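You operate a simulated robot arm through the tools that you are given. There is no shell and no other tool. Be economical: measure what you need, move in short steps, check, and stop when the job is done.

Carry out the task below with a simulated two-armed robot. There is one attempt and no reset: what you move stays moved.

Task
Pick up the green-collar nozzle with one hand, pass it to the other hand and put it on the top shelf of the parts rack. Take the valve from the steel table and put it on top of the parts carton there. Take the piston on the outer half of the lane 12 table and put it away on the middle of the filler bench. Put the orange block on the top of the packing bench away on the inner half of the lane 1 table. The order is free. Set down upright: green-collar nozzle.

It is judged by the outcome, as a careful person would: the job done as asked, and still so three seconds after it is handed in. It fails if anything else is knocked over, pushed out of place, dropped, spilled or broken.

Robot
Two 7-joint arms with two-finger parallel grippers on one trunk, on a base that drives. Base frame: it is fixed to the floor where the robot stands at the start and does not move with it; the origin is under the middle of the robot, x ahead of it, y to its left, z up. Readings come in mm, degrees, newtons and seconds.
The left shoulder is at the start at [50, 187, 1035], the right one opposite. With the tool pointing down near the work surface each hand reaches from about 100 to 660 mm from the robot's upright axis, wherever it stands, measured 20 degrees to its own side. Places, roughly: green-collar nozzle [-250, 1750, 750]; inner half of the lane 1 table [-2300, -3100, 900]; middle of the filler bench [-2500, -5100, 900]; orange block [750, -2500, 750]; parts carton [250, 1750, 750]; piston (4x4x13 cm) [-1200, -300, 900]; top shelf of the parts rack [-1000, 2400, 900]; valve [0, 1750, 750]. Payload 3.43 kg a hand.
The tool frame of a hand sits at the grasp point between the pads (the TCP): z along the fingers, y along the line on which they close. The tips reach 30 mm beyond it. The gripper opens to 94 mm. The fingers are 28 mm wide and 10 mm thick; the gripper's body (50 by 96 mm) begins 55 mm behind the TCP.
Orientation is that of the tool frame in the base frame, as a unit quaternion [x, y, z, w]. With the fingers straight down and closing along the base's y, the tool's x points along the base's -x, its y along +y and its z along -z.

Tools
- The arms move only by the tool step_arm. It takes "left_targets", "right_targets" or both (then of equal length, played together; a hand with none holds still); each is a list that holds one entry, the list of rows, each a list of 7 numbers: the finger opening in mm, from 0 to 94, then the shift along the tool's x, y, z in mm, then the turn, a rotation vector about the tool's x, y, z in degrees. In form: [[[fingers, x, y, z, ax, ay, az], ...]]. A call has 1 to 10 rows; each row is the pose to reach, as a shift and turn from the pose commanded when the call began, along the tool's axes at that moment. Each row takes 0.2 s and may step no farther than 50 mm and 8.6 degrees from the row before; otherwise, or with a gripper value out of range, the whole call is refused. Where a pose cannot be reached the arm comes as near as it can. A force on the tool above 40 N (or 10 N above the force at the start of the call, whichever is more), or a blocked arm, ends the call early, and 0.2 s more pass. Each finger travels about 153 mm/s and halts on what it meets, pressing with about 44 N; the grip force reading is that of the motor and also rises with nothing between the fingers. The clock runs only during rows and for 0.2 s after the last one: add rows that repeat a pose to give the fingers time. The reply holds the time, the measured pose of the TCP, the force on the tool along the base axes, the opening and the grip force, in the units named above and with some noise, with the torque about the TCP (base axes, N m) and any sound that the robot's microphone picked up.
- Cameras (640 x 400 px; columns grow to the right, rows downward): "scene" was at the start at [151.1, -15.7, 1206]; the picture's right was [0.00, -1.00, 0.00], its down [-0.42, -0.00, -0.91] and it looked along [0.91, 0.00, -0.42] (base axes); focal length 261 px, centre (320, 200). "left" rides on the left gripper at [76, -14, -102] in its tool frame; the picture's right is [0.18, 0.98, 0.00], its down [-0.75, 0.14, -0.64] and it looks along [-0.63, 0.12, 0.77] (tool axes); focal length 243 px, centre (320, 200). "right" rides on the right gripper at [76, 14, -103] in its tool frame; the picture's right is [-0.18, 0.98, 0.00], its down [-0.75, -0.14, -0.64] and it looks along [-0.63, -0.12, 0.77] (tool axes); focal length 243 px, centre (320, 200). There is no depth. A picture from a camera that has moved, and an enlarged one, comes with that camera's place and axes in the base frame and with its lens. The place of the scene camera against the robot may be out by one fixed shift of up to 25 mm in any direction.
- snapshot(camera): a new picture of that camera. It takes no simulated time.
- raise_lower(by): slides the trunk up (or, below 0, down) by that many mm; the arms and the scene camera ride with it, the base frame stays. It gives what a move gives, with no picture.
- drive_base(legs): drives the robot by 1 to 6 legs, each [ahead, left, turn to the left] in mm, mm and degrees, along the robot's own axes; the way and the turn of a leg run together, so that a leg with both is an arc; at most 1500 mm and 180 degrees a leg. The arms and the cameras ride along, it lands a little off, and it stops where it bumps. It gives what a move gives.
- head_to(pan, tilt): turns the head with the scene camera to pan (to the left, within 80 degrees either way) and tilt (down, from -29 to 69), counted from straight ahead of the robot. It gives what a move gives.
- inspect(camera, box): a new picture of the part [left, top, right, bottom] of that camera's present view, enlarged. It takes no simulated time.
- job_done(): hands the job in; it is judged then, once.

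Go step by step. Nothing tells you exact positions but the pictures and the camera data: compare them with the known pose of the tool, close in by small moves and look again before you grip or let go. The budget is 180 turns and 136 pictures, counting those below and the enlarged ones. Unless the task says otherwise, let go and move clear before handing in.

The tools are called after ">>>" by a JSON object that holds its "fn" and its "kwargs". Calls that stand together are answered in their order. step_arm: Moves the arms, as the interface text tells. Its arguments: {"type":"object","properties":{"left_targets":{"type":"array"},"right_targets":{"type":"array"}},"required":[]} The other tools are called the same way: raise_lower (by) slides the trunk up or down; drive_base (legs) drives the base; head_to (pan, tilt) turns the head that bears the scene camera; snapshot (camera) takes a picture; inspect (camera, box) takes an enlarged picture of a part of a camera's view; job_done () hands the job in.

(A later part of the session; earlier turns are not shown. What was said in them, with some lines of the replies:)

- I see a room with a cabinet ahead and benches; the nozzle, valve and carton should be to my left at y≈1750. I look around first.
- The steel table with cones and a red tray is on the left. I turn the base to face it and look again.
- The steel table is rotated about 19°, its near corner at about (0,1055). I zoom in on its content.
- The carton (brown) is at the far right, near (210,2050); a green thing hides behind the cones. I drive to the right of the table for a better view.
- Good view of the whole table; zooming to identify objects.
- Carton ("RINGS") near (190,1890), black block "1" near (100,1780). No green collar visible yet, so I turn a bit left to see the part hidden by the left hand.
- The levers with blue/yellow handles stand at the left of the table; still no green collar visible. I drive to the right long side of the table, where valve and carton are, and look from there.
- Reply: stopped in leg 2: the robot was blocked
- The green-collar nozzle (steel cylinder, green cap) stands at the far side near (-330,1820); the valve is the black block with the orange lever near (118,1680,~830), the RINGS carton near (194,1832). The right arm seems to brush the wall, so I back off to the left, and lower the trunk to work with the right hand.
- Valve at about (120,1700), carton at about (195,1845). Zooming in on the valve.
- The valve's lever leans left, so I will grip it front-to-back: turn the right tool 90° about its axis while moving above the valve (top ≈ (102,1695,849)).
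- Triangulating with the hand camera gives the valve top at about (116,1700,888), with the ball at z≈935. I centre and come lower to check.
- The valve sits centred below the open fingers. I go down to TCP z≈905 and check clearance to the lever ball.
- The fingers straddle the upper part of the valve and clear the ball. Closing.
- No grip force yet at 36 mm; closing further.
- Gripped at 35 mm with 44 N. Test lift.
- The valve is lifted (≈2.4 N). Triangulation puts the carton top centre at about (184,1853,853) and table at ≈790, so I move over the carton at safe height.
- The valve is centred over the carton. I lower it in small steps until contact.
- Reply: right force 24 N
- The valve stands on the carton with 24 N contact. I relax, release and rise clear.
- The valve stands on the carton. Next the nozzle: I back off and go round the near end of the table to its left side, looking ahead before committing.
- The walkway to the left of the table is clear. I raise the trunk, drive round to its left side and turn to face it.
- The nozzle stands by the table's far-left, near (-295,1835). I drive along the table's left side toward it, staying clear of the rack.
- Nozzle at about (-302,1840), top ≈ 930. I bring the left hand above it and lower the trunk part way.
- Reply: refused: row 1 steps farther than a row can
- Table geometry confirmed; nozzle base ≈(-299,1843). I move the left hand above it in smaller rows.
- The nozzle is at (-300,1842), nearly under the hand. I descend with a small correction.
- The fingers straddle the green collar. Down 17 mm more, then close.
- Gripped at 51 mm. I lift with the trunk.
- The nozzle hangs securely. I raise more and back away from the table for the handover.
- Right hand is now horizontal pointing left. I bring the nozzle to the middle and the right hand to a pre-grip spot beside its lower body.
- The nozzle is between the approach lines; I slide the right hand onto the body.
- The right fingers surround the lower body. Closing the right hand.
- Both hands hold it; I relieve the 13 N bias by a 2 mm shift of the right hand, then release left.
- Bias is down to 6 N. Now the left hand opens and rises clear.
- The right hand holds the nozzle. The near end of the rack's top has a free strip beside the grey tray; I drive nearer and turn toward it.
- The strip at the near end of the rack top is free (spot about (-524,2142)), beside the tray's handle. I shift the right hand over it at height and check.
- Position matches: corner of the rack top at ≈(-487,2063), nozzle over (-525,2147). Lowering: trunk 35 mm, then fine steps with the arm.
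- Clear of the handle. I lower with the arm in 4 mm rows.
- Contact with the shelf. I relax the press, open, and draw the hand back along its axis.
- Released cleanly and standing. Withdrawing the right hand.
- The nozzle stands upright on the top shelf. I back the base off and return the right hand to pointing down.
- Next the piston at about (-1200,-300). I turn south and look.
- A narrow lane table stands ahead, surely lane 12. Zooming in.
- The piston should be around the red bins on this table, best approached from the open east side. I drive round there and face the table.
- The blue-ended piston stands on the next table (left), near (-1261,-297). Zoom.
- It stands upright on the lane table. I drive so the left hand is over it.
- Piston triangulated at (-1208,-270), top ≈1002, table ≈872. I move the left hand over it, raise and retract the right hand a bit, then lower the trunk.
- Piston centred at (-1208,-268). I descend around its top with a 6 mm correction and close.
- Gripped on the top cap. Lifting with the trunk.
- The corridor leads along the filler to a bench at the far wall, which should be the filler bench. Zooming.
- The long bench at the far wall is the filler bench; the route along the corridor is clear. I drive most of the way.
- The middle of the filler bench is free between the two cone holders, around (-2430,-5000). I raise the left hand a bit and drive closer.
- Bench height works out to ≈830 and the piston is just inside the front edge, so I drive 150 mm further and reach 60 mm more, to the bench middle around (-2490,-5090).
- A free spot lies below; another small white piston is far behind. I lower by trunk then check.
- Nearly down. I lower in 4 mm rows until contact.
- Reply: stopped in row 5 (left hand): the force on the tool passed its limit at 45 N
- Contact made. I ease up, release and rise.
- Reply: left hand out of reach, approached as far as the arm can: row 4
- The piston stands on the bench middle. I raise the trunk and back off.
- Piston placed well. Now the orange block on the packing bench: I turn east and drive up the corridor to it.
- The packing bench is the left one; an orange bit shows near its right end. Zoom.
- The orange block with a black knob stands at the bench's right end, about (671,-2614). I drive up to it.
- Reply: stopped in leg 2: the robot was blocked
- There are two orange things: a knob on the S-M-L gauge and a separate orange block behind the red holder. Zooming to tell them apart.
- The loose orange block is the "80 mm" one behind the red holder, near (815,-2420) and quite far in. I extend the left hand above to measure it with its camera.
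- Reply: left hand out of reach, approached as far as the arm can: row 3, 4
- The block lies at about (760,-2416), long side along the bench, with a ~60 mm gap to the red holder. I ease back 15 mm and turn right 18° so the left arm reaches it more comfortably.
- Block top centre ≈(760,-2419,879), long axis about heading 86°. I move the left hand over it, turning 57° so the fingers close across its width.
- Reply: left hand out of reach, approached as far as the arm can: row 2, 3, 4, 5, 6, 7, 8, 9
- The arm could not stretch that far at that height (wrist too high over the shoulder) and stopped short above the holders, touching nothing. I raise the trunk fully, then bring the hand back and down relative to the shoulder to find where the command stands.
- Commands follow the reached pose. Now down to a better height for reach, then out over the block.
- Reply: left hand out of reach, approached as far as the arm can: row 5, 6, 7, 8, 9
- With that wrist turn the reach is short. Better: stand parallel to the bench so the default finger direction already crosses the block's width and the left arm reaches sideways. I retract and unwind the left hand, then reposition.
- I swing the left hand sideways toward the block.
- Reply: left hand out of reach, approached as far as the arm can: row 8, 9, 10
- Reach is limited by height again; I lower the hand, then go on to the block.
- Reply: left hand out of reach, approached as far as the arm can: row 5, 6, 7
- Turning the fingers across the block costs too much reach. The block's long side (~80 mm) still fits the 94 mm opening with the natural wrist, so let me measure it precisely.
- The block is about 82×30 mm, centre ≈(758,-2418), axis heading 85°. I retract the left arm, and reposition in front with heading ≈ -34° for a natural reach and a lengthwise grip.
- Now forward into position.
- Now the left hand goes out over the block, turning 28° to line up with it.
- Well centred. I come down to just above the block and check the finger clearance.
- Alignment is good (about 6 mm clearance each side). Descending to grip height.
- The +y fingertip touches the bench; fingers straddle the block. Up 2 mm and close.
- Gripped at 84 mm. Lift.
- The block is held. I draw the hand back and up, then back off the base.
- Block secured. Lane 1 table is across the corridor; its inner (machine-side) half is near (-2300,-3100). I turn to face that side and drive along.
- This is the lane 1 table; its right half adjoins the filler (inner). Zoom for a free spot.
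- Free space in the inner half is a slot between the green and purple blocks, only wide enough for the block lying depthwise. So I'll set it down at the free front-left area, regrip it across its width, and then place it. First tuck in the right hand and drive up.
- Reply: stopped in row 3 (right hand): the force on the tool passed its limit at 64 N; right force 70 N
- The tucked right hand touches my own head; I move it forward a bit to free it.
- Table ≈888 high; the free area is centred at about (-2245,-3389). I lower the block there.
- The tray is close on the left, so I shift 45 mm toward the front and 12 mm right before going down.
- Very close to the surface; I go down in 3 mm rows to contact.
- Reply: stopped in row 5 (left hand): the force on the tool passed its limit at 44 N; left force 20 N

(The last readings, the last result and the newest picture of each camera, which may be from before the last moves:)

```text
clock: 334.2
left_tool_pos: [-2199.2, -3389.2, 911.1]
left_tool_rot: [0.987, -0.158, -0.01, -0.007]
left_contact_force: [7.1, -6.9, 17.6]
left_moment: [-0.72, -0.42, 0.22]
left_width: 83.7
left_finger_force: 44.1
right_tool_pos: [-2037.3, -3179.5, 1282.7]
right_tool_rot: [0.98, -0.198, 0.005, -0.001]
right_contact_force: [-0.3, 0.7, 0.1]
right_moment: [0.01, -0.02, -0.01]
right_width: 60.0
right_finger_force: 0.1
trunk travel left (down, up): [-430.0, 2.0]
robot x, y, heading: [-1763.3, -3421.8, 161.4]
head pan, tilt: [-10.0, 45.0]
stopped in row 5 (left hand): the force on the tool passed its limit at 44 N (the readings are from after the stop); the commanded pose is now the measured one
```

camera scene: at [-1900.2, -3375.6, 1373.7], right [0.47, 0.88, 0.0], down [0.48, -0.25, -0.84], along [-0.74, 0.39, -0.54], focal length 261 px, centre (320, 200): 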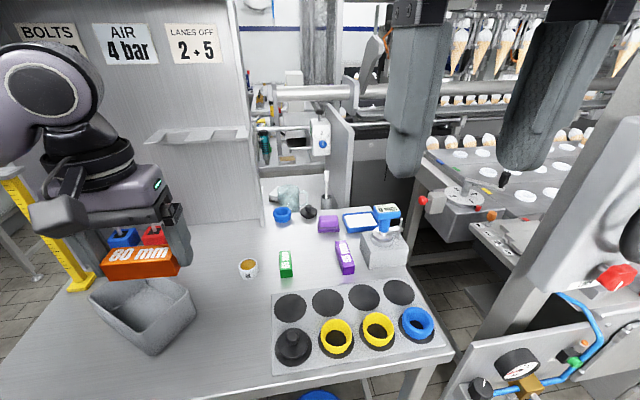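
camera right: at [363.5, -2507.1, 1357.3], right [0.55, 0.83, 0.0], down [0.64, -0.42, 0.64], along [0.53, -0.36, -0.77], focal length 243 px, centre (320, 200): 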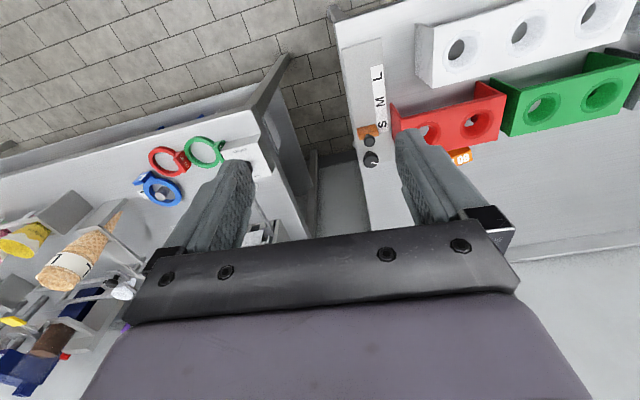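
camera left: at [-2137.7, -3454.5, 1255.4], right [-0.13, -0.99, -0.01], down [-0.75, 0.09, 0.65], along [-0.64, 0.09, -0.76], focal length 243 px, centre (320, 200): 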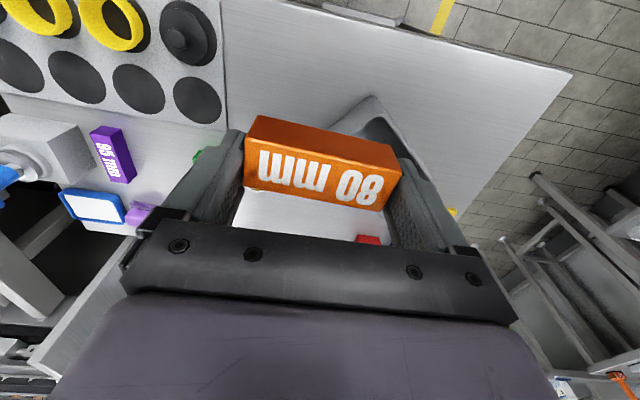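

On the table (≈881). Release, rise, and turn the hand 90° for the regrip.

>>> {"fn": "step_arm", "kwargs": {"left_targets": [[[65, 0, 0, -1.5, 0, 0, 0], [85, 0, 0, -1.5, 0, 0, 0], [94, 0, 0, -1.5, 0, 0, 0], [94, 0, 0, -1.5, 0, 0, 0], [94, 0, 0, -40, 0, 0, 0], [94, 0, 0, -85, 0, 0, 0], [94, 0, 0, -120, 0, 0, 0]]]}}

>>> {"fn": "step_arm", "kwargs": {"left_targets": [[[80, 0, 0, 0, 0, 0, -8.5], [80, 0, 0, 0, 0, 0, -17], [80, 0, 0, 0, 0, 0, -25.5], [80, 0, 0, 0, 0, 0, -34], [80, 0, 0, 0, 0, 0, -42.5], [80, 0, 0, 0, 0, 0, -51], [80, 0, 0, 0, 0, 0, -59.5], [80, 0, 0, 0, 0, 0, -68], [80, 0, 0, 0, 0, 0, -76.5], [80, 0, 0, 0, 0, 0, -85]]]}}

>>> {"fn": "snapshot", "kwargs": {"camera": "left"}}

```text
clock: 335.8
left_tool_pos: [-2199.6, -3389.8, 1027.8]
left_tool_rot: [0.987, -0.159, -0.008, -0.007]
left_contact_force: [-0.3, -0.3, -0.5]
left_moment: [0.0, -0.05, 0.01]
left_width: 93.8
left_finger_force: 0.1
right_tool_pos: [-2036.7, -3178.7, 1282.2]
right_tool_rot: [0.98, -0.198, 0.006, -0.002]
right_contact_force: [0.5, 0.2, -0.7]
right_moment: [0.0, 0.02, 0.02]
right_width: 60.2
right_finger_force: 0.0
trunk travel left (down, up): [-430.0, 2.0]
robot x, y, heading: [-1764.7, -3421.8, 161.5]
head pan, tilt: [-10.0, 45.0]
```

```text
clock: 338.0
left_tool_pos: [-2199.6, -3392.6, 1029.2]
left_tool_rot: [0.834, 0.552, -0.002, -0.01]
left_contact_force: [-0.7, 0.1, -0.4]
left_moment: [-0.01, 0.01, 0.03]
left_width: 79.9
left_finger_force: 0.0
right_tool_pos: [-2038.4, -3178.0, 1282.2]
right_tool_rot: [0.98, -0.198, 0.006, -0.002]
right_contact_force: [0.0, -0.2, 0.0]
right_moment: [0.02, 0.01, -0.01]
right_width: 60.1
right_finger_force: 0.1
trunk travel left (down, up): [-430.0, 2.0]
robot x, y, heading: [-1766.9, -3422.3, 161.1]
head pan, tilt: [-10.0, 45.0]
```

```text
27 pictures are left
camera left: at [-2180.8, -3317.3, 1132.5], right [0.98, -0.22, -0.02], down [-0.15, -0.76, 0.63], along [-0.15, -0.61, -0.77], focal length 243 px, centre (320, 200)
```

left: 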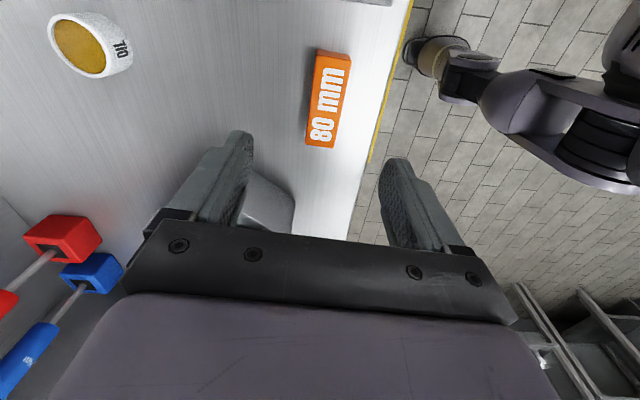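

Block seen at (-2194,-3385), hand nearly square to it. Descend with small correction and grip across the width.

>>> {"fn": "step_arm", "kwargs": {"left_targets": [[[66, 9, 2, 40, 0, 0, -4], [66, 9, 2, 80, 0, 0, -4], [66, 9, 2, 105, 0, 0, -4], [66, 9, 2, 113, 0, 0, -4], [50, 9, 2, 113, 0, 0, -4], [35, 9, 2, 113, 0, 0, -4], [20, 9, 2, 113, 0, 0, -4], [20, 9, 2, 113, 0, 0, -4]]]}}

>>> {"fn": "snapshot", "kwargs": {"camera": "left"}}

```text
clock: 339.8
left_tool_pos: [-2197.2, -3382.9, 917.2]
left_tool_rot: [0.815, 0.579, -0.002, -0.012]
left_contact_force: [0.2, -0.1, 0.3]
left_moment: [0.06, -0.05, 0.05]
left_width: 29.3
left_finger_force: 43.8
right_tool_pos: [-2038.4, -3178.5, 1280.9]
right_tool_rot: [0.98, -0.199, 0.006, -0.002]
right_contact_force: [0.3, -0.2, -0.3]
right_moment: [-0.04, -0.03, 0.04]
right_width: 60.2
right_finger_force: 0.1
trunk travel left (down, up): [-430.0, 2.0]
robot x, y, heading: [-1764.5, -3421.2, 161.7]
head pan, tilt: [-10.0, 45.0]
```

```text
26 pictures are left
camera left: at [-2183.6, -3306.9, 1020.5], right [0.99, -0.15, -0.02], down [-0.1, -0.77, 0.63], along [-0.11, -0.62, -0.78], focal length 243 px, centre (320, 200)
```

left: 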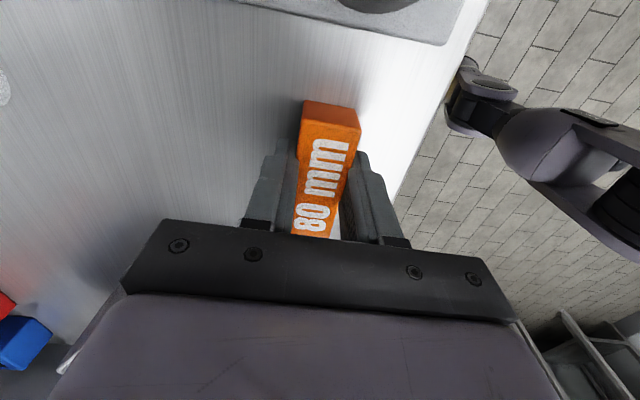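

Regripped across the width (29 mm). I lift, unwind the wrist, nudge the right hand inward, and reposition in front of the slot.

>>> {"fn": "step_arm", "kwargs": {"left_targets": [[[15, 0, 0, -40, 0, 0, 0], [15, 0, 0, -85, 0, 0, 4], [15, 0, 0, -130, 0, 0, 12], [15, 0, 0, -170, 0, 0, 20], [15, 0, 0, -190, 0, 0, 28], [15, 0, 0, -190, 0, 0, 36], [15, 0, 0, -190, 0, 0, 44], [15, 0, 0, -190, 0, 0, 52], [15, 0, 0, -190, 0, 0, 60], [15, 0, 0, -190, 0, 0, 68]]], "right_targets": [[[60, 0, 7, 0, 0, 0, 0], [60, 0, 14, 0, 0, 0, 0], [60, 0, 21, 0, 0, 0, 0], [60, 0, 28, 0, 0, 0, 0], [60, 0, 35, 0, 0, 0, 0], [60, 0, 35, 0, 0, 0, 0], [60, 0, 35, 0, 0, 0, 0], [60, 0, 35, 0, 0, 0, 0], [60, 0, 35, 0, 0, 0, 0], [60, 0, 35, 0, 0, 0, 0]]]}}

>>> {"fn": "drive_base", "kwargs": {"legs": [[45, -161, 0], [0, 0, -10.5]]}}

>>> {"fn": "snapshot", "kwargs": {"camera": "left"}}

>>> {"fn": "snapshot", "kwargs": {"camera": "scene"}}

```text
clock: 342.0
left_tool_pos: [-2193.4, -3384.9, 1106.0]
left_tool_rot: [1.0, 0.023, -0.007, -0.008]
left_contact_force: [-0.4, 0.2, -1.4]
left_moment: [0.0, -0.03, -0.02]
left_width: 29.3
left_finger_force: 43.8
right_tool_pos: [-2051.9, -3211.2, 1280.4]
right_tool_rot: [0.98, -0.199, 0.006, -0.001]
right_contact_force: [-0.6, 0.1, 0.1]
right_moment: [0.03, 0.0, -0.04]
right_width: 60.2
right_finger_force: 0.1
trunk travel left (down, up): [-430.0, 2.0]
robot x, y, heading: [-1768.0, -3422.9, 161.3]
head pan, tilt: [-10.0, 45.0]
```

```text
clock: 343.3
left_tool_pos: [-2185.1, -3314.3, 1106.9]
left_tool_rot: [1.0, 0.023, -0.008, -0.01]
left_contact_force: [0.8, -0.2, -1.9]
left_moment: [-0.01, -0.04, 0.02]
left_width: 29.5
left_finger_force: 44.1
right_tool_pos: [-2044.9, -3146.3, 1280.6]
right_tool_rot: [0.981, -0.194, 0.005, -0.005]
right_contact_force: [-0.9, 0.1, -0.1]
right_moment: [-0.01, -0.02, 0.03]
right_width: 59.9
right_finger_force: 0.1
trunk travel left (down, up): [-430.0, 2.0]
robot x, y, heading: [-1761.6, -3348.3, 161.5]
head pan, tilt: [-10.0, 45.0]
stopped in leg 1: the robot was blocked; the commanded pose is now the measured one
```

```text
25 pictures are left
camera left: at [-2107.9, -3299.1, 1208.5], right [0.23, -0.97, -0.02], down [-0.73, -0.19, 0.65], along [-0.64, -0.13, -0.76], focal length 243 px, centre (320, 200)
```

left: 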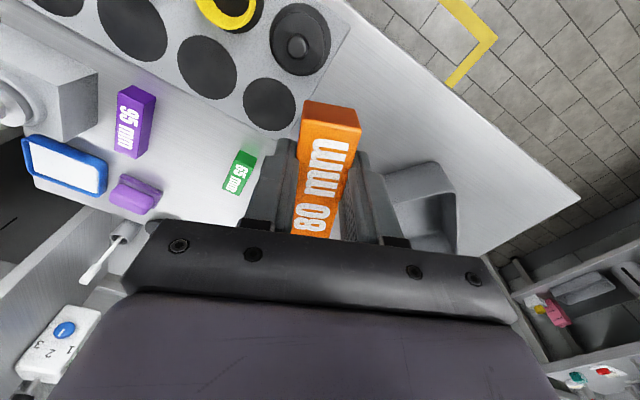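

```text
24 pictures are left
camera scene: at [-1885.2, -3310.6, 1355.9], right [0.48, 0.88, 0.0], down [0.62, -0.34, -0.71], along [-0.62, 0.34, -0.7], focal length 261 px, centre (320, 200)
```

scene: 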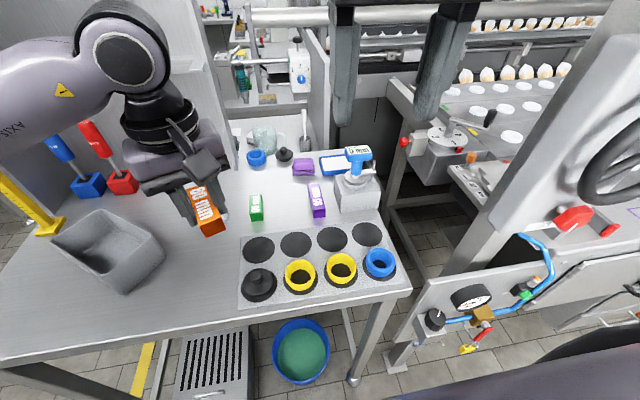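

Something on my right side touched (likely the arm near the panel), so I shift 20 mm left again and just turn right 16°; the slot centre is at about (-2308,-3155).

>>> {"fn": "drive_base", "kwargs": {"legs": [[0, 20, 0], [0, 0, -16]]}}

>>> {"fn": "snapshot", "kwargs": {"camera": "scene"}}

```text
clock: 345.1
left_tool_pos: [-2166.9, -3212.1, 1105.3]
left_tool_rot: [0.993, -0.118, -0.005, -0.009]
left_contact_force: [0.0, -0.2, -1.6]
left_moment: [0.01, 0.02, 0.0]
left_width: 29.4
left_finger_force: 43.8
right_tool_pos: [-1986.2, -3088.1, 1278.6]
right_tool_rot: [0.944, -0.329, 0.009, -0.002]
right_contact_force: [0.1, -0.1, 0.4]
right_moment: [0.0, 0.0, 0.01]
right_width: 60.0
right_finger_force: 0.1
trunk travel left (down, up): [-430.0, 2.0]
robot x, y, heading: [-1768.0, -3367.3, 145.5]
head pan, tilt: [-10.0, 45.0]
```

```text
23 pictures are left
camera scene: at [-1873.9, -3290.6, 1355.1], right [0.7, 0.71, 0.0], down [0.5, -0.5, -0.71], along [-0.5, 0.5, -0.71], focal length 261 px, centre (320, 200)
```

scene: 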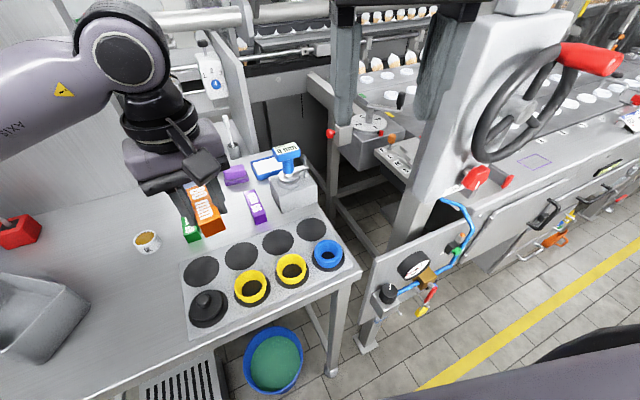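

All intact. I move the hand over the slot at height, then part way down.

>>> {"fn": "step_arm", "kwargs": {"left_targets": [[[15, -38, -6, 0, 0, 0, 1.5], [15, -76, -11, 0, 0, 0, 3], [15, -114, -17, 0, 0, 0, 4], [15, -150, -22, 0, 0, 0, 5], [15, -150, -22, 35, 0, 0, 5], [15, -150, -22, 75, 0, 0, 5], [15, -150, -22, 110, 0, 0, 5]]]}}

>>> {"fn": "snapshot", "kwargs": {"camera": "left"}}

>>> {"fn": "inspect", "kwargs": {"camera": "scene", "box": [100, 100, 340, 290]}}

```text
clock: 346.7
left_tool_pos: [-2310.6, -3154.4, 996.1]
left_tool_rot: [0.987, -0.16, -0.006, -0.01]
left_contact_force: [0.5, -0.1, -2.3]
left_moment: [0.0, -0.04, 0.0]
left_width: 29.3
left_finger_force: 43.8
right_tool_pos: [-1987.6, -3088.4, 1278.2]
right_tool_rot: [0.944, -0.33, 0.008, -0.002]
right_contact_force: [0.1, 0.3, -1.0]
right_moment: [0.02, -0.01, -0.04]
right_width: 60.0
right_finger_force: 0.1
trunk travel left (down, up): [-430.0, 2.0]
robot x, y, heading: [-1773.7, -3362.8, 145.4]
head pan, tilt: [-10.0, 45.0]
```

```text
22 pictures are left
camera left: at [-2232.4, -3167.4, 1098.3], right [-0.14, -0.99, -0.02], down [-0.75, 0.09, 0.65], along [-0.64, 0.1, -0.76], focal length 243 px, centre (320, 200)
```

left: 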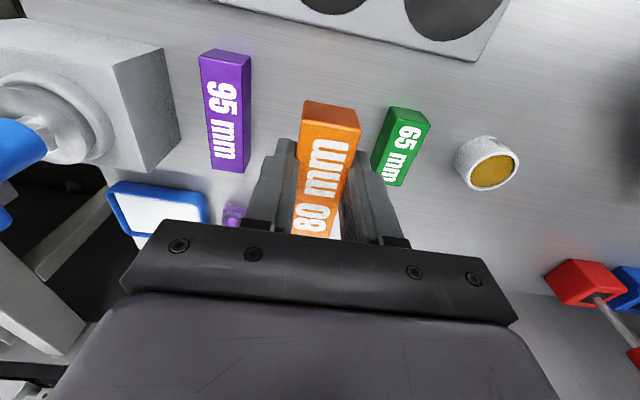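

```text
2.11 times, centred on (220, 195) of scene
camera zoom: at [-1874.5, -3290.8, 1355.1], right [0.7, 0.71, 0.0], down [0.5, -0.5, -0.71], along [-0.5, 0.5, -0.71], focal length 550 px, centre (530, 210)
```

zoom: 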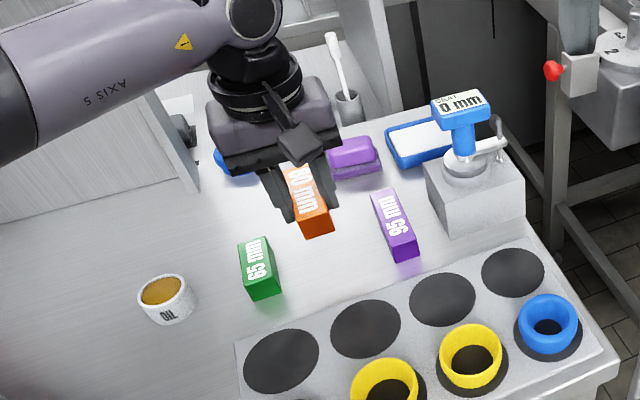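

The slot between the 65 mm and 95 mm blocks fits perfectly. I shift 5 mm toward purple and lower.

>>> {"fn": "step_arm", "kwargs": {"left_targets": [[[15, 0, -5, 25, 0, 0, 0], [15, 0, -5, 50, 0, 0, 0], [15, 0, -5, 68, 0, 0, 0], [15, 0, -5, 73, 0, 0, 0], [15, 0, -5, 76, 0, 0, 0], [15, 0, -5, 79, 0, 0, 0], [15, 0, -5, 81, 0, 0, 0]]]}}

>>> {"fn": "inspect", "kwargs": {"camera": "scene", "box": [100, 100, 340, 290]}}

```text
clock: 348.3
left_tool_pos: [-2308.6, -3147.5, 917.0]
left_tool_rot: [0.987, -0.16, -0.008, -0.009]
left_contact_force: [-1.9, 0.8, 3.3]
left_moment: [-0.12, -0.1, 0.01]
left_width: 29.2
left_finger_force: 44.2
right_tool_pos: [-1985.7, -3088.7, 1277.8]
right_tool_rot: [0.944, -0.33, 0.01, -0.002]
right_contact_force: [-0.1, -0.7, 0.0]
right_moment: [0.06, 0.01, -0.01]
right_width: 59.9
right_finger_force: 0.1
trunk travel left (down, up): [-430.0, 2.0]
robot x, y, heading: [-1769.2, -3365.3, 145.4]
head pan, tilt: [-10.0, 45.0]
```

```text
2.11 times, centred on (220, 195) of scene
camera zoom: at [-1873.8, -3291.0, 1355.2], right [0.7, 0.71, 0.0], down [0.5, -0.5, -0.71], along [-0.5, 0.5, -0.71], focal length 550 px, centre (530, 210)
```

zoom: 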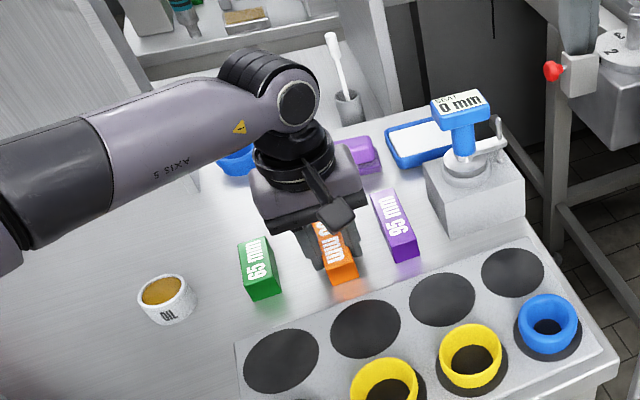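

Light contact on the table, centred between the blocks. Open modestly and rise.

>>> {"fn": "step_arm", "kwargs": {"left_targets": [[[30, 0, 0, 0, 0, 0, 0], [36, 0, 0, 0, 0, 0, 0], [44, 0, 0, 0, 0, 0, 0], [46, 0, 0, 0, 0, 0, 0], [46, 0, 0, -20, 0, 0, 0], [46, 0, 0, -60, 0, 0, 0], [46, 0, 0, -105, 0, 0, 0], [46, 0, 0, -150, 0, 0, 0]]]}}

>>> {"fn": "inspect", "kwargs": {"camera": "scene", "box": [100, 100, 340, 290]}}

```text
clock: 350.1
left_tool_pos: [-2306.2, -3153.0, 1067.3]
left_tool_rot: [0.987, -0.161, -0.007, -0.009]
left_contact_force: [-0.1, 0.1, -1.0]
left_moment: [0.01, -0.02, -0.02]
left_width: 46.3
left_finger_force: 0.0
right_tool_pos: [-1986.6, -3086.7, 1278.9]
right_tool_rot: [0.944, -0.33, 0.008, -0.002]
right_contact_force: [0.4, 0.2, -0.3]
right_moment: [0.02, -0.01, 0.0]
right_width: 59.7
right_finger_force: 0.1
trunk travel left (down, up): [-430.0, 2.0]
robot x, y, heading: [-1764.8, -3365.2, 145.3]
head pan, tilt: [-10.0, 45.0]
```

```text
2.11 times, centred on (220, 195) of scene
camera zoom: at [-1873.5, -3290.9, 1355.1], right [0.7, 0.71, 0.0], down [0.5, -0.5, -0.71], along [-0.5, 0.5, -0.71], focal length 550 px, centre (530, 210)
```

zoom: 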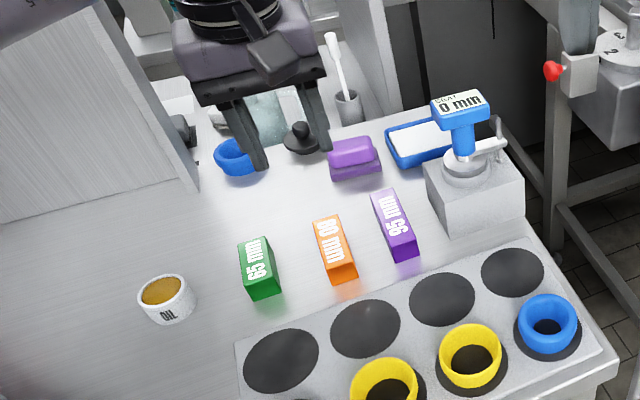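

The orange block lies neatly on the inner half. I back off clear and take a last look.

>>> {"fn": "drive_base", "kwargs": {"legs": [[-400, 0, 0]]}}

>>> {"fn": "snapshot", "kwargs": {"camera": "scene"}}

```text
clock: 352.6
left_tool_pos: [-1978.9, -3380.5, 1068.1]
left_tool_rot: [0.987, -0.159, -0.006, -0.009]
left_contact_force: [-0.1, 0.4, -0.5]
left_moment: [-0.01, -0.02, 0.0]
left_width: 45.8
left_finger_force: 0.0
right_tool_pos: [-1658.8, -3315.1, 1278.4]
right_tool_rot: [0.944, -0.329, 0.008, -0.002]
right_contact_force: [0.4, 0.0, -0.8]
right_moment: [0.02, -0.01, 0.02]
right_width: 60.1
right_finger_force: 0.1
trunk travel left (down, up): [-430.0, 2.0]
robot x, y, heading: [-1439.8, -3592.6, 145.4]
head pan, tilt: [-10.0, 45.0]
```

```text
18 pictures are left
camera scene: at [-1545.9, -3518.0, 1355.2], right [0.7, 0.71, 0.0], down [0.5, -0.5, -0.71], along [-0.5, 0.5, -0.71], focal length 261 px, centre (320, 200)
```

scene: 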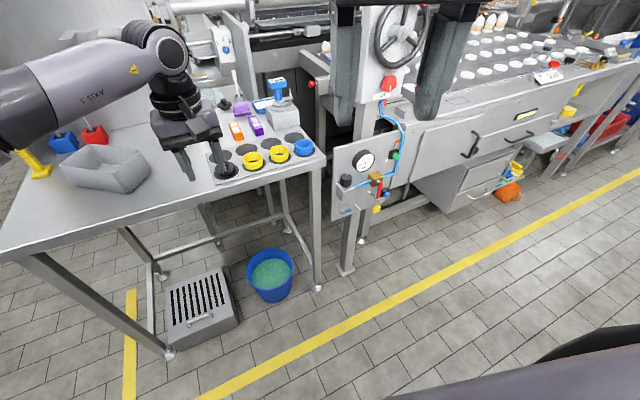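

All four items are in place, nothing else looks disturbed, and both hands are empty and clear. I hand the job in.

>>> {"fn": "job_done", "kwargs": {}}

```text
The job is handed in.
```

I finished all four moves, and every item was standing where I left it when I last looked.

- **Nozzle:** I picked it up with the left hand, passed it to the right, and set it upright on the top shelf of the parts rack.
- **Valve:** It stands on top of the parts carton (the one marked RINGS) on the steel table.
- **Piston:** It stands on the middle of the filler bench.
- **Orange block:** I took this to be the loose block marked "80 mm", because the other orange piece on that bench is a slider on a gauge. It lies on the half of the lane 1 table next to the filler, between the 65 mm and 95 mm blocks. I set it down once on that table's front-left area to regrip it.

The base stopped against something three times: near the wall by the steel table, at the packing bench, and by the panel next to lane 1. The right hand also once pressed against the robot's own head. I saw nothing out of place afterwards, but I did not go back to check each spot up close.
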